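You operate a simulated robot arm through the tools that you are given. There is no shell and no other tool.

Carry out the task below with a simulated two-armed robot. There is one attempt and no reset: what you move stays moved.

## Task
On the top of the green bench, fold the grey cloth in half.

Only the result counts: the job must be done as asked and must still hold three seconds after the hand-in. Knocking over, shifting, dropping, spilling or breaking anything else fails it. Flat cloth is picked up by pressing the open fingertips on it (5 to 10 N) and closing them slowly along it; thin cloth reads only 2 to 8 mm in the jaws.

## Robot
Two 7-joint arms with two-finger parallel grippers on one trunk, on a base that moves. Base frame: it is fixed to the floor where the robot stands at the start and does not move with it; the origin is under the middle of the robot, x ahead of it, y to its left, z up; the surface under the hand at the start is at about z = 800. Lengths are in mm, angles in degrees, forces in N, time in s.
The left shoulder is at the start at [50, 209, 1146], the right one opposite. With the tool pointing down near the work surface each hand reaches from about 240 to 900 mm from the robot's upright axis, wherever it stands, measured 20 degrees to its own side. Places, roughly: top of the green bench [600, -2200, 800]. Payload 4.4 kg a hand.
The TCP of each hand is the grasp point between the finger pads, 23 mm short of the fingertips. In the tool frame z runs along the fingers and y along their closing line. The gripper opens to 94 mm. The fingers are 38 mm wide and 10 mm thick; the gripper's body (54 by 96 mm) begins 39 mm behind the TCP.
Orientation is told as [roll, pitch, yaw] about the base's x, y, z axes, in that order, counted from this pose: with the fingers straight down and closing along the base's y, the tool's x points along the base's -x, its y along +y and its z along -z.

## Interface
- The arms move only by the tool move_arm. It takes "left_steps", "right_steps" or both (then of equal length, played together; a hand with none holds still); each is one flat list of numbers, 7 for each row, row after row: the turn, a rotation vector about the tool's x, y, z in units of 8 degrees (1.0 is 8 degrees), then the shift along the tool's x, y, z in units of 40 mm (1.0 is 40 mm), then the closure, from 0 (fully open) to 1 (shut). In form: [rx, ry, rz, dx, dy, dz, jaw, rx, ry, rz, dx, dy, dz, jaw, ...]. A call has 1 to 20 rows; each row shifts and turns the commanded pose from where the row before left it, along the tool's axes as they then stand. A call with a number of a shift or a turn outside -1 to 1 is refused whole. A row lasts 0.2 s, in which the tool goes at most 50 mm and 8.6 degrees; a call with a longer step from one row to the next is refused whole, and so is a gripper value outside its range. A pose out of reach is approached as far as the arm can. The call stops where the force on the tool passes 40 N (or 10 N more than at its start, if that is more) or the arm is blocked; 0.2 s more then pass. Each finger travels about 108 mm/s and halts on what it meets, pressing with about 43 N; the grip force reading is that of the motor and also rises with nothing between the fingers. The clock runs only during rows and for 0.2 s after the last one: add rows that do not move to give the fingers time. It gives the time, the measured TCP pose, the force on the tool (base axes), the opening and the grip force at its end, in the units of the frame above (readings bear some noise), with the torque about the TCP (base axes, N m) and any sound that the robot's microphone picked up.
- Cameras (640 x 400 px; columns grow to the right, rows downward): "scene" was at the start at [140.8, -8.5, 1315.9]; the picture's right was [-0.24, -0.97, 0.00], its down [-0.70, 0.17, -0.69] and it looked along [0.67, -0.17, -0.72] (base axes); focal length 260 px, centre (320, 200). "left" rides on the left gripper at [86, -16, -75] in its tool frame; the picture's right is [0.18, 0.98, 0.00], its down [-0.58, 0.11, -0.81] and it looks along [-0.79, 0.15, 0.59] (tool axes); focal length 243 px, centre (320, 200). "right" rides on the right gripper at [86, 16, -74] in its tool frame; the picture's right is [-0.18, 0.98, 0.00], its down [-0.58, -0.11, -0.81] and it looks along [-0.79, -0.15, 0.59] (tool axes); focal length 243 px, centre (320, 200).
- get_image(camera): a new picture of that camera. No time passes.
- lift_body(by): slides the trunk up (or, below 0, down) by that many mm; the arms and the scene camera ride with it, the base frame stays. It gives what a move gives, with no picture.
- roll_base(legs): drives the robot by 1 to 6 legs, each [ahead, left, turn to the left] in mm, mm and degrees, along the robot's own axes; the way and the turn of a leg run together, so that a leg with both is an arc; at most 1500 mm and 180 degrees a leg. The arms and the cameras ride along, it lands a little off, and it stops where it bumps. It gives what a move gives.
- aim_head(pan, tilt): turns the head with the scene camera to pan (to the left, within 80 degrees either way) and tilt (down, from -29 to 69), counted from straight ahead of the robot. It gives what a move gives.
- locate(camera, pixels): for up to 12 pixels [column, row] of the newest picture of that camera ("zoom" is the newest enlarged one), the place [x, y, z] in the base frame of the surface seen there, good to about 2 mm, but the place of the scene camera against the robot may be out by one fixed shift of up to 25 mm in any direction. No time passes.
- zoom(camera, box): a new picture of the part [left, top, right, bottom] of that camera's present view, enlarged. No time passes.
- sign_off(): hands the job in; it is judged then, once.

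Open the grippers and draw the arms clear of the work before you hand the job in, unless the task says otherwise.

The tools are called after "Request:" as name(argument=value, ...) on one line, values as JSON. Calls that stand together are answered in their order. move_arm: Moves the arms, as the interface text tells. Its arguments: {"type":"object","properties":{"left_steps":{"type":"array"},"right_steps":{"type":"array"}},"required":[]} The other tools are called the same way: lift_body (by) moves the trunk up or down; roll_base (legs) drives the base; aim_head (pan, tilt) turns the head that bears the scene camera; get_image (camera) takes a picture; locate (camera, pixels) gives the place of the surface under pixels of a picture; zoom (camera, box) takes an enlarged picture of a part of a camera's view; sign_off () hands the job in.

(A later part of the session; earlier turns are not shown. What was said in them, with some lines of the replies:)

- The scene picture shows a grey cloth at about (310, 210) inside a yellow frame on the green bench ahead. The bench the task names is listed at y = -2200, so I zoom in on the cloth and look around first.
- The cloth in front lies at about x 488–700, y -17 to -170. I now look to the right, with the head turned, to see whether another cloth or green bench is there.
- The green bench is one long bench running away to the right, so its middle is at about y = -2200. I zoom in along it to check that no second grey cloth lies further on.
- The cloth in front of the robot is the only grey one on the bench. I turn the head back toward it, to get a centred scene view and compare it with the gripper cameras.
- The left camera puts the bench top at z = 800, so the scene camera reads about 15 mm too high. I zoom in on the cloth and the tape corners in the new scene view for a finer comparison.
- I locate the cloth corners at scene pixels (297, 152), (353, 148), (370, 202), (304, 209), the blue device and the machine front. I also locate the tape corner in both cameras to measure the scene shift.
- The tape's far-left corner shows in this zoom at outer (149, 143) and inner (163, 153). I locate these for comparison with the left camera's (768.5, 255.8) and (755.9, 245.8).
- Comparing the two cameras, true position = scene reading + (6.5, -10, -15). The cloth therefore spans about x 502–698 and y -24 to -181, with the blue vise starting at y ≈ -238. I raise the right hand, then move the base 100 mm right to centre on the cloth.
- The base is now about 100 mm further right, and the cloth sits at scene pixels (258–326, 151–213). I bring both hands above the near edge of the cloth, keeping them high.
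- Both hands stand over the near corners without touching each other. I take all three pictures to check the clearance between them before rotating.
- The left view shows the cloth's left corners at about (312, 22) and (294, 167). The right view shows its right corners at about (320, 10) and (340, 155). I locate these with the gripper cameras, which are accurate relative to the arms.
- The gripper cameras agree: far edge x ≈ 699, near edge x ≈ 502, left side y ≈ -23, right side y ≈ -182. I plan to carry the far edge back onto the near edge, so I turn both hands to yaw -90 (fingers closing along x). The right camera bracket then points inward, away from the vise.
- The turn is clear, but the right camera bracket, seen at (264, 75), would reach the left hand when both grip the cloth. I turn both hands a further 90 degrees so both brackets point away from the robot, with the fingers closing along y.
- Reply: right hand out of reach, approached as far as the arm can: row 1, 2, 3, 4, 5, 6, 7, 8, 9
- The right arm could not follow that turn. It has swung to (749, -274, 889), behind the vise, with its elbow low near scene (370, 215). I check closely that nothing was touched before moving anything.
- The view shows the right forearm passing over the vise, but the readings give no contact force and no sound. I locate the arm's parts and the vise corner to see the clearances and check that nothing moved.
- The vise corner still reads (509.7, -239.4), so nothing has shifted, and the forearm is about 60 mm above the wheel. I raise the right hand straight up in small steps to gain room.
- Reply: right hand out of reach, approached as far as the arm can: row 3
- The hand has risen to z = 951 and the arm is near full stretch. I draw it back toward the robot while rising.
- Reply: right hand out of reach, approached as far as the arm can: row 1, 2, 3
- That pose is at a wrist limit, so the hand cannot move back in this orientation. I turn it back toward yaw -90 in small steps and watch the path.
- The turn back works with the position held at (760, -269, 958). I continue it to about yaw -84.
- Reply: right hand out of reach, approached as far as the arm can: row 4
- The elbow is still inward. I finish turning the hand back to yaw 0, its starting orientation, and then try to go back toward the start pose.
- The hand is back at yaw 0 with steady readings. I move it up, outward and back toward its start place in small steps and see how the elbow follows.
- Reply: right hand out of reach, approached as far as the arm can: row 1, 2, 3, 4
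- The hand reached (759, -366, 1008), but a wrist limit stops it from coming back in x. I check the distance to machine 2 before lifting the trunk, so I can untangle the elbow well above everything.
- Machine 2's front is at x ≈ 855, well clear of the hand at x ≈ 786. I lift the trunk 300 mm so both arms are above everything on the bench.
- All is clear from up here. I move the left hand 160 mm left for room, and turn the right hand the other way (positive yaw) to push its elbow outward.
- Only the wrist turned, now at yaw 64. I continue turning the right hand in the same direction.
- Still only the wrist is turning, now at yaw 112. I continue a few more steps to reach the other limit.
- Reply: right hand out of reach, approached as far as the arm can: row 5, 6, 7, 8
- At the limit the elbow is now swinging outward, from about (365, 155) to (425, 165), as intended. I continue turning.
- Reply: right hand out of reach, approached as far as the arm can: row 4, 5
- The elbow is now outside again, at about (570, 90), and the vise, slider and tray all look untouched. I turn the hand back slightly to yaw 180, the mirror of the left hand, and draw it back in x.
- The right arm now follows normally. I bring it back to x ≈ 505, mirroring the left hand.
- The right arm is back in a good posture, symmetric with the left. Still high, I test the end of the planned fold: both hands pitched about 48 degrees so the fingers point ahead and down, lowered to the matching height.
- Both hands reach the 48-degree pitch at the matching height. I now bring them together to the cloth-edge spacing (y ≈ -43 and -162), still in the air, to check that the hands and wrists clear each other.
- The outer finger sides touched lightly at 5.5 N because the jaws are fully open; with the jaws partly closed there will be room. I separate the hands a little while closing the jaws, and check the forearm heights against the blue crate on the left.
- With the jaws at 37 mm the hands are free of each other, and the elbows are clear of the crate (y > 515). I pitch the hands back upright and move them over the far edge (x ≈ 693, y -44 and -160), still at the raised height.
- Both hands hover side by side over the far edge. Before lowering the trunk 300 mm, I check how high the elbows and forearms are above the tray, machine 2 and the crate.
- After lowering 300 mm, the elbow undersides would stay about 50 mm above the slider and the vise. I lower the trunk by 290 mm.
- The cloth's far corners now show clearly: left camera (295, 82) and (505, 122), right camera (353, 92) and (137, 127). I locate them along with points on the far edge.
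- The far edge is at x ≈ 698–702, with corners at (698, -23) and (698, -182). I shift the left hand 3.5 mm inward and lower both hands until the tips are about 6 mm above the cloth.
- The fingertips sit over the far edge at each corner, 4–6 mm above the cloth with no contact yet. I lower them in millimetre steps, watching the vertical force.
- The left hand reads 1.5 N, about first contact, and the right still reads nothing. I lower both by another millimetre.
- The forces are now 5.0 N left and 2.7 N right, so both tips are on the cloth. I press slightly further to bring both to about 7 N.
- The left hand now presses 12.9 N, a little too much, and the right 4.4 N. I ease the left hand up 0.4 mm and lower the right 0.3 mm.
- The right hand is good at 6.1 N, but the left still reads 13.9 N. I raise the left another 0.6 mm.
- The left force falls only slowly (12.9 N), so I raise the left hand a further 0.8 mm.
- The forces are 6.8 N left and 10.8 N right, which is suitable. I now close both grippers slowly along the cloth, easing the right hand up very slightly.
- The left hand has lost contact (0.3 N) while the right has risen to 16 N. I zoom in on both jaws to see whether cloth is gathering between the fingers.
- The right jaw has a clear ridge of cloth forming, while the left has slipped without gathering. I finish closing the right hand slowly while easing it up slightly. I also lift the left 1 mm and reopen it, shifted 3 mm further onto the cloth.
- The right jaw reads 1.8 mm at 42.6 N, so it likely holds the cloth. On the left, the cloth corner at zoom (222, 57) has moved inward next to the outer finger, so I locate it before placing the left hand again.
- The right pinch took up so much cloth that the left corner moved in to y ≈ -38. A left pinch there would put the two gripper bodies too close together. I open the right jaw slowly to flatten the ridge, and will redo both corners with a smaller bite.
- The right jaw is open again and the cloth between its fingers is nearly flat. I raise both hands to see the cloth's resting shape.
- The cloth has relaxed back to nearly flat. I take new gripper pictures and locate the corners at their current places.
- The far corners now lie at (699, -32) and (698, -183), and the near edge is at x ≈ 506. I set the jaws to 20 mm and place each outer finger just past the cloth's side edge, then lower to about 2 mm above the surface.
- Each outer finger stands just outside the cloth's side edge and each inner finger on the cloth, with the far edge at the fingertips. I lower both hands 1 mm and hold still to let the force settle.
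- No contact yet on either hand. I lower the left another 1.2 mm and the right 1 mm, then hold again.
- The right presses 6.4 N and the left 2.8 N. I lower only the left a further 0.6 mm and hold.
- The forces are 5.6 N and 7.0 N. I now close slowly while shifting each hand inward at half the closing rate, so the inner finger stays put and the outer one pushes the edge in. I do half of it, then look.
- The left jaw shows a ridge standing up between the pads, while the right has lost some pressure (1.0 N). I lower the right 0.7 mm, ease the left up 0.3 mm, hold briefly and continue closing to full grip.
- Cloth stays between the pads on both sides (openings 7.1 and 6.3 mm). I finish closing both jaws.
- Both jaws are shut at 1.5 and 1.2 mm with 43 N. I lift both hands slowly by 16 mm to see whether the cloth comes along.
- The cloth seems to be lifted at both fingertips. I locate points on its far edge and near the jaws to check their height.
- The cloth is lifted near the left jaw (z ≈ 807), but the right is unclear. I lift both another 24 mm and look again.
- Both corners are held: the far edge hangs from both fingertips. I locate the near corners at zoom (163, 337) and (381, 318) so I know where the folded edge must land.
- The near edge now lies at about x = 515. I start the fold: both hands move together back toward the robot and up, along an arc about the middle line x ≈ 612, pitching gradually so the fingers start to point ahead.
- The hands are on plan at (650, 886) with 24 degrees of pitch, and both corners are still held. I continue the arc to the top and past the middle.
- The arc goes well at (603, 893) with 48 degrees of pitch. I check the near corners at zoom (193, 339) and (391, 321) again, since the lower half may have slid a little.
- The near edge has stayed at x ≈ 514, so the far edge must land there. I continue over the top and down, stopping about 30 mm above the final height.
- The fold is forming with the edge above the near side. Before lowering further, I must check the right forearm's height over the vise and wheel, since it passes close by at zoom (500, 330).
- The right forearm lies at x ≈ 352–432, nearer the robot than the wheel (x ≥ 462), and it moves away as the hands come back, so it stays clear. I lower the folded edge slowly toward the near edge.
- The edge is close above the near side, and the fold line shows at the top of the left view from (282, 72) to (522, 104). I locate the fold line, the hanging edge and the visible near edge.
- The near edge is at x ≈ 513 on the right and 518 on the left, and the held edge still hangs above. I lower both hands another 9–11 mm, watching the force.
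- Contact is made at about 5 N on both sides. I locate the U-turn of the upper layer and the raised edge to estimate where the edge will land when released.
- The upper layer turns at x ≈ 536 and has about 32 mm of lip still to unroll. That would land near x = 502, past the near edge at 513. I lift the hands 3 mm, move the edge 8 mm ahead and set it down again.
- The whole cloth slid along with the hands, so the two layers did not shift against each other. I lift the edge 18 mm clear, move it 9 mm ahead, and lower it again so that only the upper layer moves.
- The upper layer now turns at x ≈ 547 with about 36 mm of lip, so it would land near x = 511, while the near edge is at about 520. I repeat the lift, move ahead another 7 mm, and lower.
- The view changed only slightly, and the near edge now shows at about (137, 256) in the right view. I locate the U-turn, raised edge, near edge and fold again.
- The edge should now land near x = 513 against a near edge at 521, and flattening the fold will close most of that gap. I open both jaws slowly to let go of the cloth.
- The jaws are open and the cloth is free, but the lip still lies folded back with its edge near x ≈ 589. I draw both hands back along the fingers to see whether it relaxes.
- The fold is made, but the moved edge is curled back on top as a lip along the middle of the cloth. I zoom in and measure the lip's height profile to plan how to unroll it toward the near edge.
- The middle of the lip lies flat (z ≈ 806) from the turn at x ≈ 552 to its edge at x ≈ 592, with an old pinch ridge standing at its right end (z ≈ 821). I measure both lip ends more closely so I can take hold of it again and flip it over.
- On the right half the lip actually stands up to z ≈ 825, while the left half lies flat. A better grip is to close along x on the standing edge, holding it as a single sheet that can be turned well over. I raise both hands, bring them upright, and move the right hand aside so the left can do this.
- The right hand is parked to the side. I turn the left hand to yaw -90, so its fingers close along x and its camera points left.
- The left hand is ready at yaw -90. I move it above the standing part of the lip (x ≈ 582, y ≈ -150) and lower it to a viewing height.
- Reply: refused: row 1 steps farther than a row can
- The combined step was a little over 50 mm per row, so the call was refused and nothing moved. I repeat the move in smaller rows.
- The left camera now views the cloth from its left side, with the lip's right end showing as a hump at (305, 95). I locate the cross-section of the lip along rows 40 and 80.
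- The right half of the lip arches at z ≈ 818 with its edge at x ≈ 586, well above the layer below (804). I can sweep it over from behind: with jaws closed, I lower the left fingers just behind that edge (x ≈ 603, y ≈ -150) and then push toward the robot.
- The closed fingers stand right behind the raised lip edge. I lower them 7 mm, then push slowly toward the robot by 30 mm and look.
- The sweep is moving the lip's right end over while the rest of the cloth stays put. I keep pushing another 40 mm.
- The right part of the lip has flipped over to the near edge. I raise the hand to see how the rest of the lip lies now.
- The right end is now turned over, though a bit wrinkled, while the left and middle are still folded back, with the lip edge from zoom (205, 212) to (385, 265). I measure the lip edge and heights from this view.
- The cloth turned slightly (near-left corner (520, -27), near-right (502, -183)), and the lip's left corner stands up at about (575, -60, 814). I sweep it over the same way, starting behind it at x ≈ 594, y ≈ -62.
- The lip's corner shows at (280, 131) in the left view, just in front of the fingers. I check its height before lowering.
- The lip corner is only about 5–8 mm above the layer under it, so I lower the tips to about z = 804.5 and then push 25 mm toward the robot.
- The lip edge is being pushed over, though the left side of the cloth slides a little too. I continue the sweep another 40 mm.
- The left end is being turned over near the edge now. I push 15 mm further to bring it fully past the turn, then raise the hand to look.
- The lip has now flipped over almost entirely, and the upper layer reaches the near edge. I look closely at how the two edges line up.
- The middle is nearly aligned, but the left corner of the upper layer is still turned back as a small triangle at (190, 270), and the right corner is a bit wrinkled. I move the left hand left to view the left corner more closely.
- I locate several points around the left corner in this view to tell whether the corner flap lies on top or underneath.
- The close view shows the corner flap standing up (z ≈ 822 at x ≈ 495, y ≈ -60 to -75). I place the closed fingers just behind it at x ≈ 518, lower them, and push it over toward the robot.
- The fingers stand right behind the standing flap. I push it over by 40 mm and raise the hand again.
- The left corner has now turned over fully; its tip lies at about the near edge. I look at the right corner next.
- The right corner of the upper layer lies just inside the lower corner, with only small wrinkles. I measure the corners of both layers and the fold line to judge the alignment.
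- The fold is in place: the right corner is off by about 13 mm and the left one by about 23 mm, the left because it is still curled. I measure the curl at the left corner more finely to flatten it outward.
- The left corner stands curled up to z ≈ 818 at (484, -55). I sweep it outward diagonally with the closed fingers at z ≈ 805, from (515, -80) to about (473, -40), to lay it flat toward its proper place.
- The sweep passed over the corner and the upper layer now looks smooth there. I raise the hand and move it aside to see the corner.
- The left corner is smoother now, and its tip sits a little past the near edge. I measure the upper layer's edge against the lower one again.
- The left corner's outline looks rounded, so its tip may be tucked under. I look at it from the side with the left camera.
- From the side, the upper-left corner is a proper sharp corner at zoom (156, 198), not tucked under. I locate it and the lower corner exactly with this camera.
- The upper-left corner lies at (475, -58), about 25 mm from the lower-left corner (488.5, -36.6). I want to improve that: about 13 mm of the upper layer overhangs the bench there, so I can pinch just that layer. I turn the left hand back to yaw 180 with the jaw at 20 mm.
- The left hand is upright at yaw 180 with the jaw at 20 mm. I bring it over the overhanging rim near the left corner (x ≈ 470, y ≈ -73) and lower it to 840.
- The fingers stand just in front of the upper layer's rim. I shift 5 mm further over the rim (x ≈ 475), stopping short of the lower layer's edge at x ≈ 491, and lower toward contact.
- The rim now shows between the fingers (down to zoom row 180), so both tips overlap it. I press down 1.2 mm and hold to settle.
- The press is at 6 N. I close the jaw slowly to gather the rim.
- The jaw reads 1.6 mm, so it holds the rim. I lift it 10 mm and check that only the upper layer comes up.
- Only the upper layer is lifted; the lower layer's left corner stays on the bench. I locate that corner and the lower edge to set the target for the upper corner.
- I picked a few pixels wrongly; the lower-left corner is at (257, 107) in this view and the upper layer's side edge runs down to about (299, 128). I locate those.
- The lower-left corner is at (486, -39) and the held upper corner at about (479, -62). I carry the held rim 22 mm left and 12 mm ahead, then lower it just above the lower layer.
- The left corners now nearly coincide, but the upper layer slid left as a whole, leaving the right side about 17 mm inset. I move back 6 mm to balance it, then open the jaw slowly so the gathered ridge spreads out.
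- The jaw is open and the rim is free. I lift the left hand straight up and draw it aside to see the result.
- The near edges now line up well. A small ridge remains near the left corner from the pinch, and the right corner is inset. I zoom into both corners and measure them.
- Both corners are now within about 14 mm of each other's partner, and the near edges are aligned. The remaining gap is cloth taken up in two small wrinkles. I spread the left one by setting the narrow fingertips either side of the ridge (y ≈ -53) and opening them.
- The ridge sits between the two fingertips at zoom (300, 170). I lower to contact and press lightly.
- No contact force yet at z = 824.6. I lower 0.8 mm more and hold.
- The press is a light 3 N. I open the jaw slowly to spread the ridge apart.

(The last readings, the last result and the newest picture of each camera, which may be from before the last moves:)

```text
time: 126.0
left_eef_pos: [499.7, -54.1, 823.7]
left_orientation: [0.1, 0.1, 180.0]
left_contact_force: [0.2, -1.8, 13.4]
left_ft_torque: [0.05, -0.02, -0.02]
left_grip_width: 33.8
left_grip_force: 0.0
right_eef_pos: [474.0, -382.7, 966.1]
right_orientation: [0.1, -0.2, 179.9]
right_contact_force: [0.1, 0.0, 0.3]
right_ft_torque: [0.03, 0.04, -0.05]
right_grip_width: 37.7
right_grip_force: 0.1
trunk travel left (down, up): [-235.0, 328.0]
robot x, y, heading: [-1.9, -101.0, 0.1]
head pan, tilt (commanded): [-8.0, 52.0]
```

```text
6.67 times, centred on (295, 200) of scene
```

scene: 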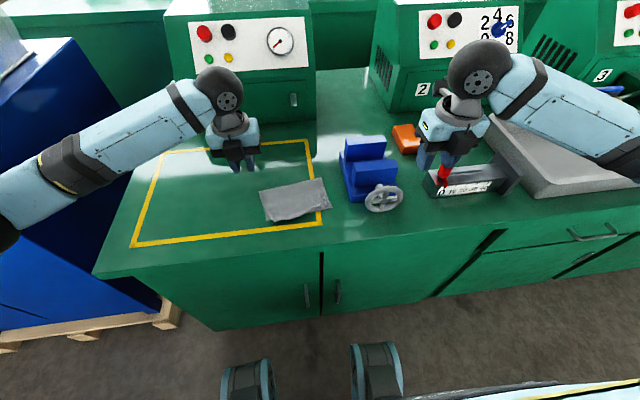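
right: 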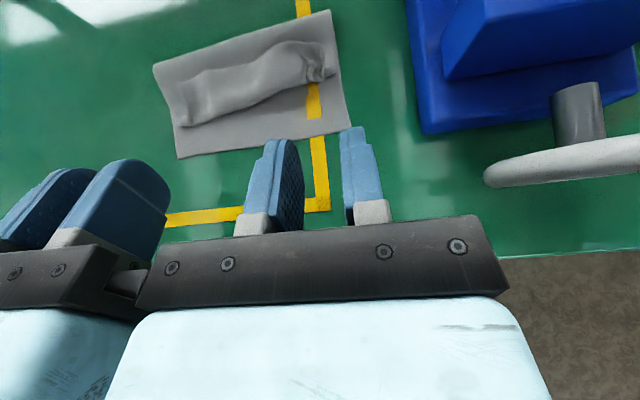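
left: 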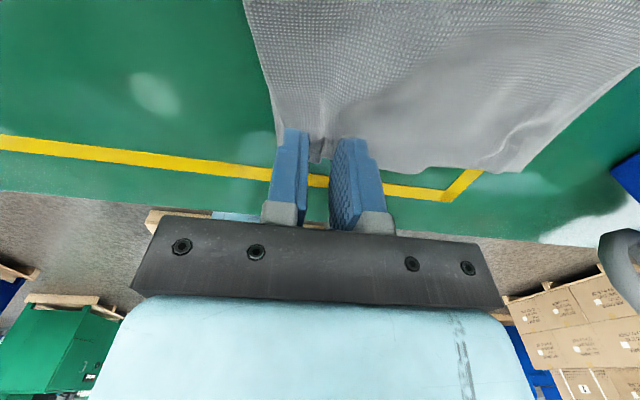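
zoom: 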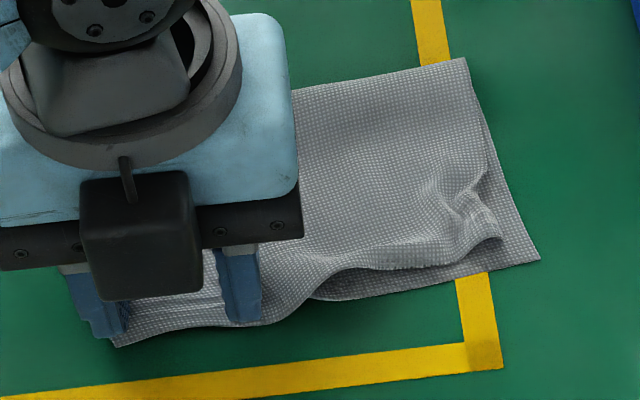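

The left ridge is flattened, though the force crept up to 13 N, so I stop here. I lift the left hand away and look.

Request:
move_arm(left_steps=[0, 0, 0, 0, 0, -0.4, 0.6, 0, 0, 0, 0, 0, -0.9, 0.6, 0, 0, 0, 0.3, -0.8, -0.4, 0.6, 0, 0, 0, 0.3, -0.9, 0, 0.6, 0, 0, 0, 0.3, -0.9, 0, 0.6])

Request:
zoom(camera="scene", box=[250, 170, 340, 230])

Request:
locate(camera="zoom", pixels=[[105, 340], [537, 258], [498, 236], [70, 130], [463, 60], [200, 320], [300, 290], [400, 262]])

```text
time: 127.2
left_eef_pos: [536.1, 50.3, 890.3]
left_orientation: [0.1, 0.0, 179.9]
left_contact_force: [-0.5, 0.3, -0.5]
left_ft_torque: [0.02, -0.01, -0.03]
left_grip_width: 37.6
left_grip_force: 0.1
right_eef_pos: [473.9, -381.7, 966.4]
right_orientation: [0.1, -0.1, 180.0]
right_contact_force: [-0.6, 1.4, -0.6]
right_ft_torque: [-0.05, 0.01, 0.0]
right_grip_width: 37.7
right_grip_force: 0.0
trunk travel left (down, up): [-235.0, 328.0]
robot x, y, heading: [2.8, -100.7, 0.3]
head pan, tilt (commanded): [-8.0, 52.0]
```

```text
6.67 times, centred on (295, 200) of scene
```

zoom: 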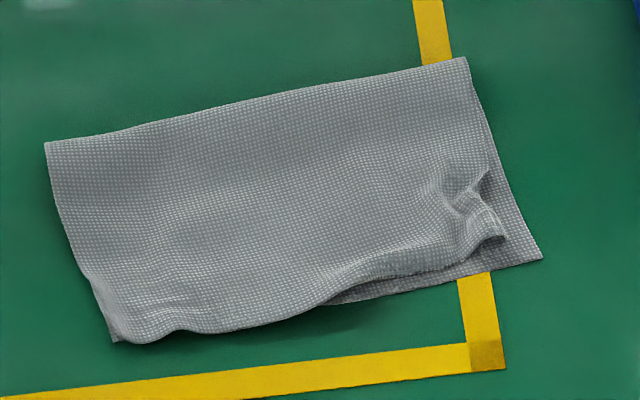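

```text
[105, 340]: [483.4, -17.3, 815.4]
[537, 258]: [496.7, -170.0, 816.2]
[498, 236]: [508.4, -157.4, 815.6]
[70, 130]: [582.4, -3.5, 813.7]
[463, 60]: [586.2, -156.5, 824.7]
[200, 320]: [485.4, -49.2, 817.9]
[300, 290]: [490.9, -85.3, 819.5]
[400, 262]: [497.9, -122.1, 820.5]
```

The left corners now nearly coincide. I look once more at the right corner, where a small wrinkle remains.

Request:
zoom(camera="scene", box=[302, 186, 344, 214])

Request:
locate(camera="zoom", pixels=[[335, 325], [255, 290], [225, 200], [180, 120], [200, 180], [150, 200], [120, 240], [170, 260], [230, 250], [180, 160], [100, 150], [60, 300]])

```text
14.29 times, centred on (323, 200) of scene
```

zoom: 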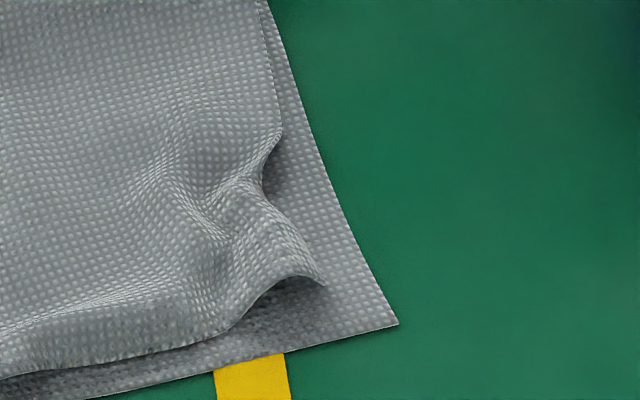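

```text
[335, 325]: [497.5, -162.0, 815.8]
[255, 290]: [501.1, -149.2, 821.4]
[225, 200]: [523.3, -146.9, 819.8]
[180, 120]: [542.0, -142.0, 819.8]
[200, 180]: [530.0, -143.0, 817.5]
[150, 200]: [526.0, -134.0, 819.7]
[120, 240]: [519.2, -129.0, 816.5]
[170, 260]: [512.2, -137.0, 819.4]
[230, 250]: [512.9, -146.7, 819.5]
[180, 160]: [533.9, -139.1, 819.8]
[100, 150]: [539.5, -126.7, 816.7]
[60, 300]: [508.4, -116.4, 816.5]
```

The right corner is off by about 13 mm, with wrinkles only 5 mm high. I bring the right hand over (staying high above the vise) to spread this wrinkle in the same way, at x ≈ 514, y ≈ -152.

Request:
move_arm(right_steps=[0, 0, 0, 0.17, -0.96, 0, 0.7, 0, 0, 0, 0.17, -0.96, 0, 0.8, 0, 0, 0, 0.17, -0.96, 0, 0.87, 0, 0, 0, 0.17, -0.96, 0, 0.87, 0, 0, 0, 0.17, -0.96, 0, 0.87, 0, 0, 0, 0.17, -0.96, 0, 0.87, 0, 0, 0, 0, 0, 0.9, 0.87, 0, 0, 0, 0, 0, 0.9, 0.87, 0, 0, 0, 0, 0, 0.9, 0.87, 0, 0, 0, 0, 0, 0.45, 0.87, 0, 0, 0, 0, 0, 0, 0.87])

Request:
get_image(camera="right")

Request:
get_image(camera="scene")

```text
time: 129.7
left_eef_pos: [537.4, 50.8, 891.3]
left_orientation: [0.0, 0.1, 180.0]
left_contact_force: [0.1, 0.4, 0.0]
left_ft_torque: [0.01, -0.01, 0.02]
left_grip_width: 37.7
left_grip_force: 0.1
right_eef_pos: [513.7, -152.0, 835.8]
right_orientation: [0.1, -0.2, 180.0]
right_contact_force: [0.0, 0.5, 0.4]
right_ft_torque: [-0.02, -0.01, -0.01]
right_grip_width: 12.2
right_grip_force: 0.1
trunk travel left (down, up): [-235.0, 328.0]
robot x, y, heading: [3.9, -103.4, -0.1]
head pan, tilt (commanded): [-8.0, 52.0]
```

```text
taken
```

right: 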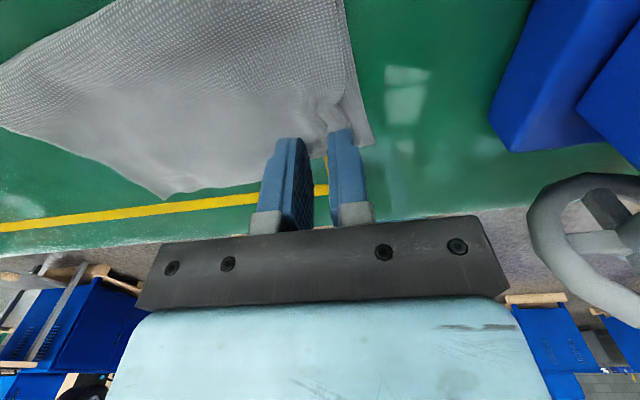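

```text
taken
```

scene: 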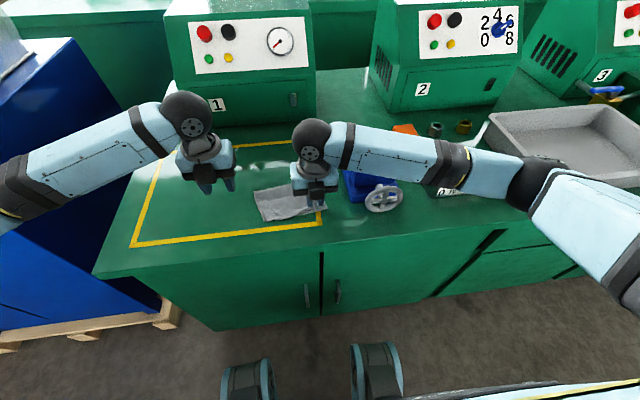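

Request:
zoom(camera="right", box=[200, 60, 424, 240])

Request:
locate(camera="right", pixels=[[371, 142], [358, 130], [340, 100], [345, 90], [320, 100], [310, 125], [330, 120], [362, 105], [310, 140]])

```text
2.22 times, centred on (312, 150) of right
```

zoom: 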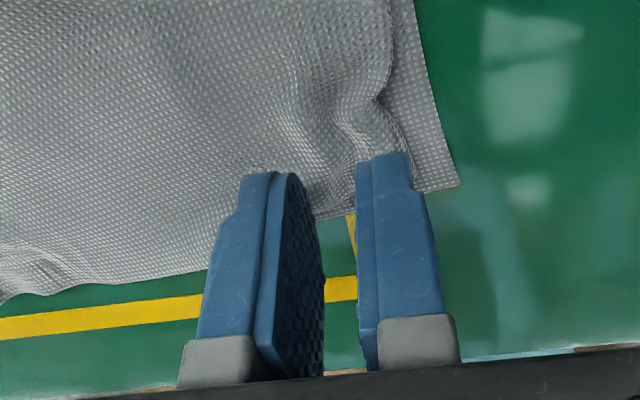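

```text
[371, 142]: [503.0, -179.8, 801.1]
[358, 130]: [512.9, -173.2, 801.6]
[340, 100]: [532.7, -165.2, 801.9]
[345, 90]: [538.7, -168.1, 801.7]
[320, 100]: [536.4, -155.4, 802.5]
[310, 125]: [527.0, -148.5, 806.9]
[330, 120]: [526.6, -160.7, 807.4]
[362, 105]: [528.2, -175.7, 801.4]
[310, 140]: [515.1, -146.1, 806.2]
```

The right fingertips stand either side of the wrinkle, the outer one over the corner; the lower corner is at (503, -180). I lower to light contact.

Request:
move_arm(right_steps=[0, 0, 0, 0, 0, 0.13, 0.87, 0, 0, 0, 0, 0, 0.13, 0.87, 0, 0, 0, 0, 0, 0.02, 0.87, 0, 0, 0, 0, 0, 0, 0.87, 0, 0, 0, 0, 0, 0, 0.87, 0, 0, 0, 0, 0, 0, 0.87])

```text
time: 131.1
left_eef_pos: [536.8, 50.2, 891.5]
left_orientation: [0.0, 0.0, 180.0]
left_contact_force: [1.1, 0.7, -1.1]
left_ft_torque: [-0.01, -0.01, -0.01]
left_grip_width: 37.7
left_grip_force: 0.0
right_eef_pos: [513.8, -152.8, 827.0]
right_orientation: [0.1, -0.2, 180.0]
right_contact_force: [0.1, 0.2, -0.1]
right_ft_torque: [0.01, 0.0, 0.01]
right_grip_width: 12.4
right_grip_force: 0.2
trunk travel left (down, up): [-235.0, 328.0]
robot x, y, heading: [-0.4, -100.3, -0.1]
head pan, tilt (commanded): [-8.0, 52.0]
```

No contact yet at z = 827. I lower another 2 mm and hold.

Request:
move_arm(right_steps=[0, 0, 0, 0, 0, 0.03, 0.87, 0, 0, 0, 0, 0, 0.025, 0.87, 0, 0, 0, 0, 0, 0, 0.87, 0, 0, 0, 0, 0, 0, 0.87, 0, 0, 0, 0, 0, 0, 0.87, 0, 0, 0, 0, 0, 0, 0.87])

```text
time: 132.4
left_eef_pos: [535.9, 50.3, 891.0]
left_orientation: [0.1, 0.0, 180.0]
left_contact_force: [0.0, 0.4, -0.2]
left_ft_torque: [0.02, -0.01, -0.01]
left_grip_width: 37.6
left_grip_force: 0.0
right_eef_pos: [512.8, -152.4, 825.1]
right_orientation: [0.0, -0.2, 180.0]
right_contact_force: [1.0, -0.2, 3.7]
right_ft_torque: [-0.02, -0.08, -0.01]
right_grip_width: 12.4
right_grip_force: 0.1
trunk travel left (down, up): [-235.0, 328.0]
robot x, y, heading: [3.6, -104.7, 0.1]
head pan, tilt (commanded): [-8.0, 52.0]
```

Contact is 3.7 N. I open the jaw slowly while shifting slightly outward, so mostly the outer finger draws the corner toward its place.

Request:
move_arm(right_steps=[0, 0, 0, 0, 0.0125, -0.002, 0.855, 0, 0, 0, 0, 0.0125, -0.002, 0.84, 0, 0, 0, 0, 0.0125, -0.002, 0.825, 0, 0, 0, 0, 0.0125, -0.002, 0.81, 0, 0, 0, 0, 0.0125, -0.002, 0.795, 0, 0, 0, 0, 0.0125, -0.002, 0.78, 0, 0, 0, 0, 0.0125, -0.002, 0.765, 0, 0, 0, 0, 0.0125, -0.002, 0.75, 0, 0, 0, 0, 0.0125, -0.002, 0.735, 0, 0, 0, 0, 0.0125, -0.002, 0.72])

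Request:
zoom(camera="right", box=[200, 60, 424, 240])

```text
time: 134.7
left_eef_pos: [537.9, 50.4, 890.0]
left_orientation: [0.1, 0.0, 180.0]
left_contact_force: [0.1, -0.4, -0.1]
left_ft_torque: [0.06, 0.02, -0.01]
left_grip_width: 37.6
left_grip_force: 0.1
right_eef_pos: [513.8, -159.9, 826.5]
right_orientation: [0.2, -0.2, 180.0]
right_contact_force: [0.4, -0.7, -0.5]
right_ft_torque: [-0.01, -0.01, -0.03]
right_grip_width: 26.4
right_grip_force: 0.1
trunk travel left (down, up): [-235.0, 328.0]
robot x, y, heading: [-1.0, -98.4, -0.3]
head pan, tilt (commanded): [-8.0, 52.0]
```

```text
2.22 times, centred on (312, 150) of right
```

zoom: 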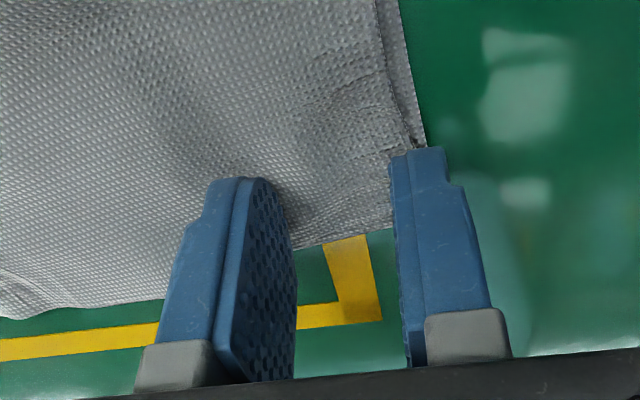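

The wrinkle has spread out between the fingers. I lift the right hand straight up, then move it aside to view the result.

Request:
move_arm(right_steps=[0, 0, 0, 0, 0, -0.4, 0.72, 0, 0, 0, 0, 0, -0.9, 0.72, 0, 0, 0, 0, 0, -1, 0.72, 0, 0, 0, 0, 0, -1, 0.72, 0, 0, 0, 0, 0.9, 0, 0.72, 0, 0, 0, 0, 0.9, 0, 0.72, 0, 0, 0, 0, 0.9, 0, 0.72])

Request:
zoom(camera="scene", box=[250, 170, 340, 230])

Request:
locate(camera="zoom", pixels=[[110, 340], [535, 258], [500, 240], [60, 145], [460, 62], [200, 320], [300, 290], [400, 262], [250, 200], [440, 200]])

```text
time: 136.2
left_eef_pos: [537.2, 49.3, 891.1]
left_orientation: [-0.2, -0.1, 180.0]
left_contact_force: [0.5, -0.3, -0.3]
left_ft_torque: [0.02, 0.01, 0.03]
left_grip_width: 37.5
left_grip_force: 0.0
right_eef_pos: [514.1, -266.8, 958.0]
right_orientation: [0.0, -0.2, 180.0]
right_contact_force: [0.4, -0.6, -1.1]
right_ft_torque: [0.02, -0.01, 0.03]
right_grip_width: 26.2
right_grip_force: 0.2
trunk travel left (down, up): [-235.0, 328.0]
robot x, y, heading: [0.8, -98.8, -0.1]
head pan, tilt (commanded): [-8.0, 52.0]
```

```text
6.67 times, centred on (295, 200) of scene
```

zoom: 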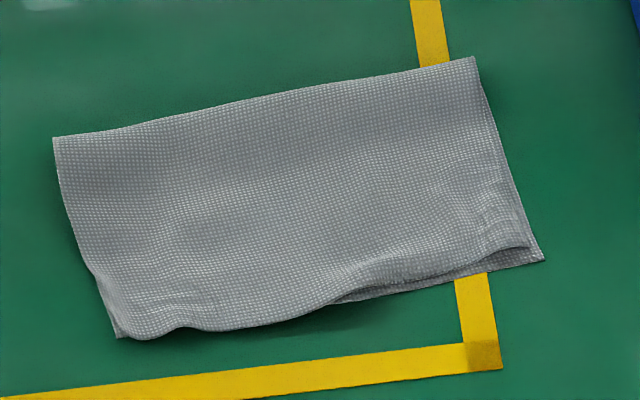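

```text
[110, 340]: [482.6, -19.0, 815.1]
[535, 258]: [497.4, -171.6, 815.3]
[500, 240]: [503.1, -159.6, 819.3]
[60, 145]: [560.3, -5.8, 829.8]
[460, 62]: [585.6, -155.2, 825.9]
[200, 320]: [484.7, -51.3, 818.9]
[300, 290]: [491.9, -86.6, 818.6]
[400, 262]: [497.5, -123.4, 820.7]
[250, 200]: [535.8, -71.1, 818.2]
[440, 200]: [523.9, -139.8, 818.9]
```

Both corners and the near edges are now well aligned, with the fold along the far side. I open both grippers fully and draw the arms clear, up and to either side.

Request:
move_arm(left_steps=[0, 0, 0, 0, 0, -0.9, 0.5, 0, 0, 0, 0, 0, -0.9, 0.3, 0, 0, 0, 0, -0.7, -0.7, 0, 0, 0, 0, 0, -0.9, 0, 0, 0, 0, 0, 0, -0.9, 0, 0, 0, 0, 0, 0, 0, 0, 0], right_steps=[0, 0, 0, 0, 0, -0.9, 0.72, 0, 0, 0, 0, 0.9, 0, 0.5, 0, 0, 0, 0, 0.9, 0, 0.3, 0, 0, 0, 0, 0.9, 0, 0, 0, 0, 0, 0, 0.9, 0, 0, 0, 0, 0, 0, 0, 0, 0])

Request:
get_image(camera="scene")

Request:
zoom(camera="scene", box=[240, 120, 560, 240])

Request:
zoom(camera="scene", box=[250, 170, 340, 230])

```text
time: 137.7
left_eef_pos: [535.0, 148.4, 991.2]
left_orientation: [0.0, -0.1, 179.9]
left_contact_force: [0.6, 0.3, -0.4]
left_ft_torque: [0.02, 0.03, -0.01]
left_grip_width: 94.3
left_grip_force: 0.1
right_eef_pos: [515.8, -410.9, 994.3]
right_orientation: [0.1, -0.3, 180.0]
right_contact_force: [0.4, 0.7, -0.2]
right_ft_torque: [-0.02, 0.0, 0.01]
right_grip_width: 93.9
right_grip_force: 0.0
trunk travel left (down, up): [-235.0, 328.0]
robot x, y, heading: [-0.4, -104.1, 0.1]
head pan, tilt (commanded): [-8.0, 52.0]
```

```text
taken
```

scene: 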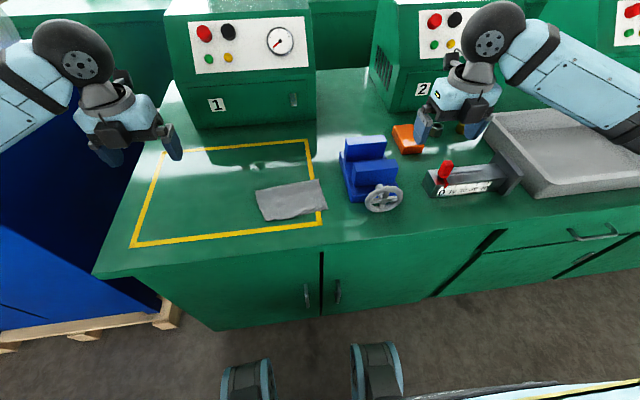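

```text
2.00 times, centred on (400, 180) of scene
```

zoom: 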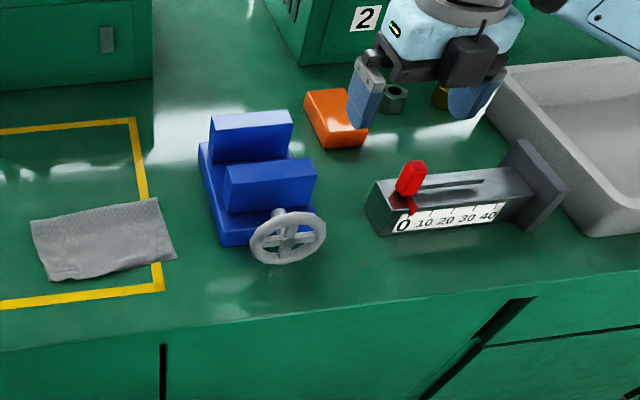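

```text
6.67 times, centred on (295, 200) of scene
```

zoom: 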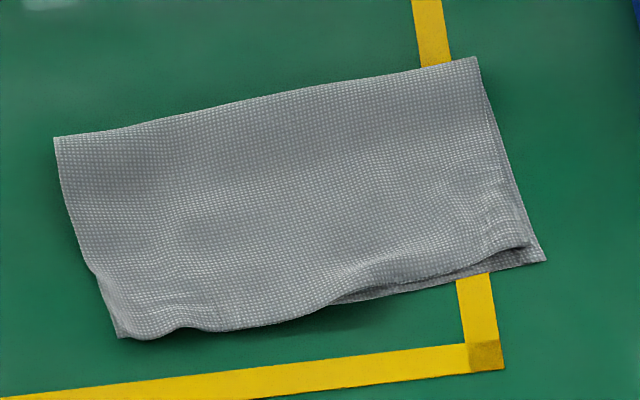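

Everything else on the bench stands where it was: vise, lever slider at 0, orange block, nuts and tray. The cloth lies folded in half with its corners and edges aligned, and both grippers are open and clear. I hand the job in.

Request:
sign_off()

```text
The job is handed in.
```

The grey cloth is folded in half on the green bench. I handed the job in with both grippers open and the arms clear.

- **Fold:** the far edge now lies on the near edge, with the fold along the far side. By eye in the last pictures, the paired corners are within roughly 10 mm of each other. The near edges line up to about that as well.
- **Position:** the cloth slid a little toward the robot and turned a few degrees while I worked. It still lies on the bench, mostly inside the yellow frame and partly over the tape line, as it did at the start.
- **Flatness:** it is not pressed crisp. The fold stands about 10–15 mm high and there are a few shallow ripples near the corners.
- **Rest of the bench:** I saw nothing moved in the final picture. Early on, the right arm swung unexpectedly over the vise when a turn hit its wrist limit. No contact force was recorded, and the vise measured in the same place right afterwards.
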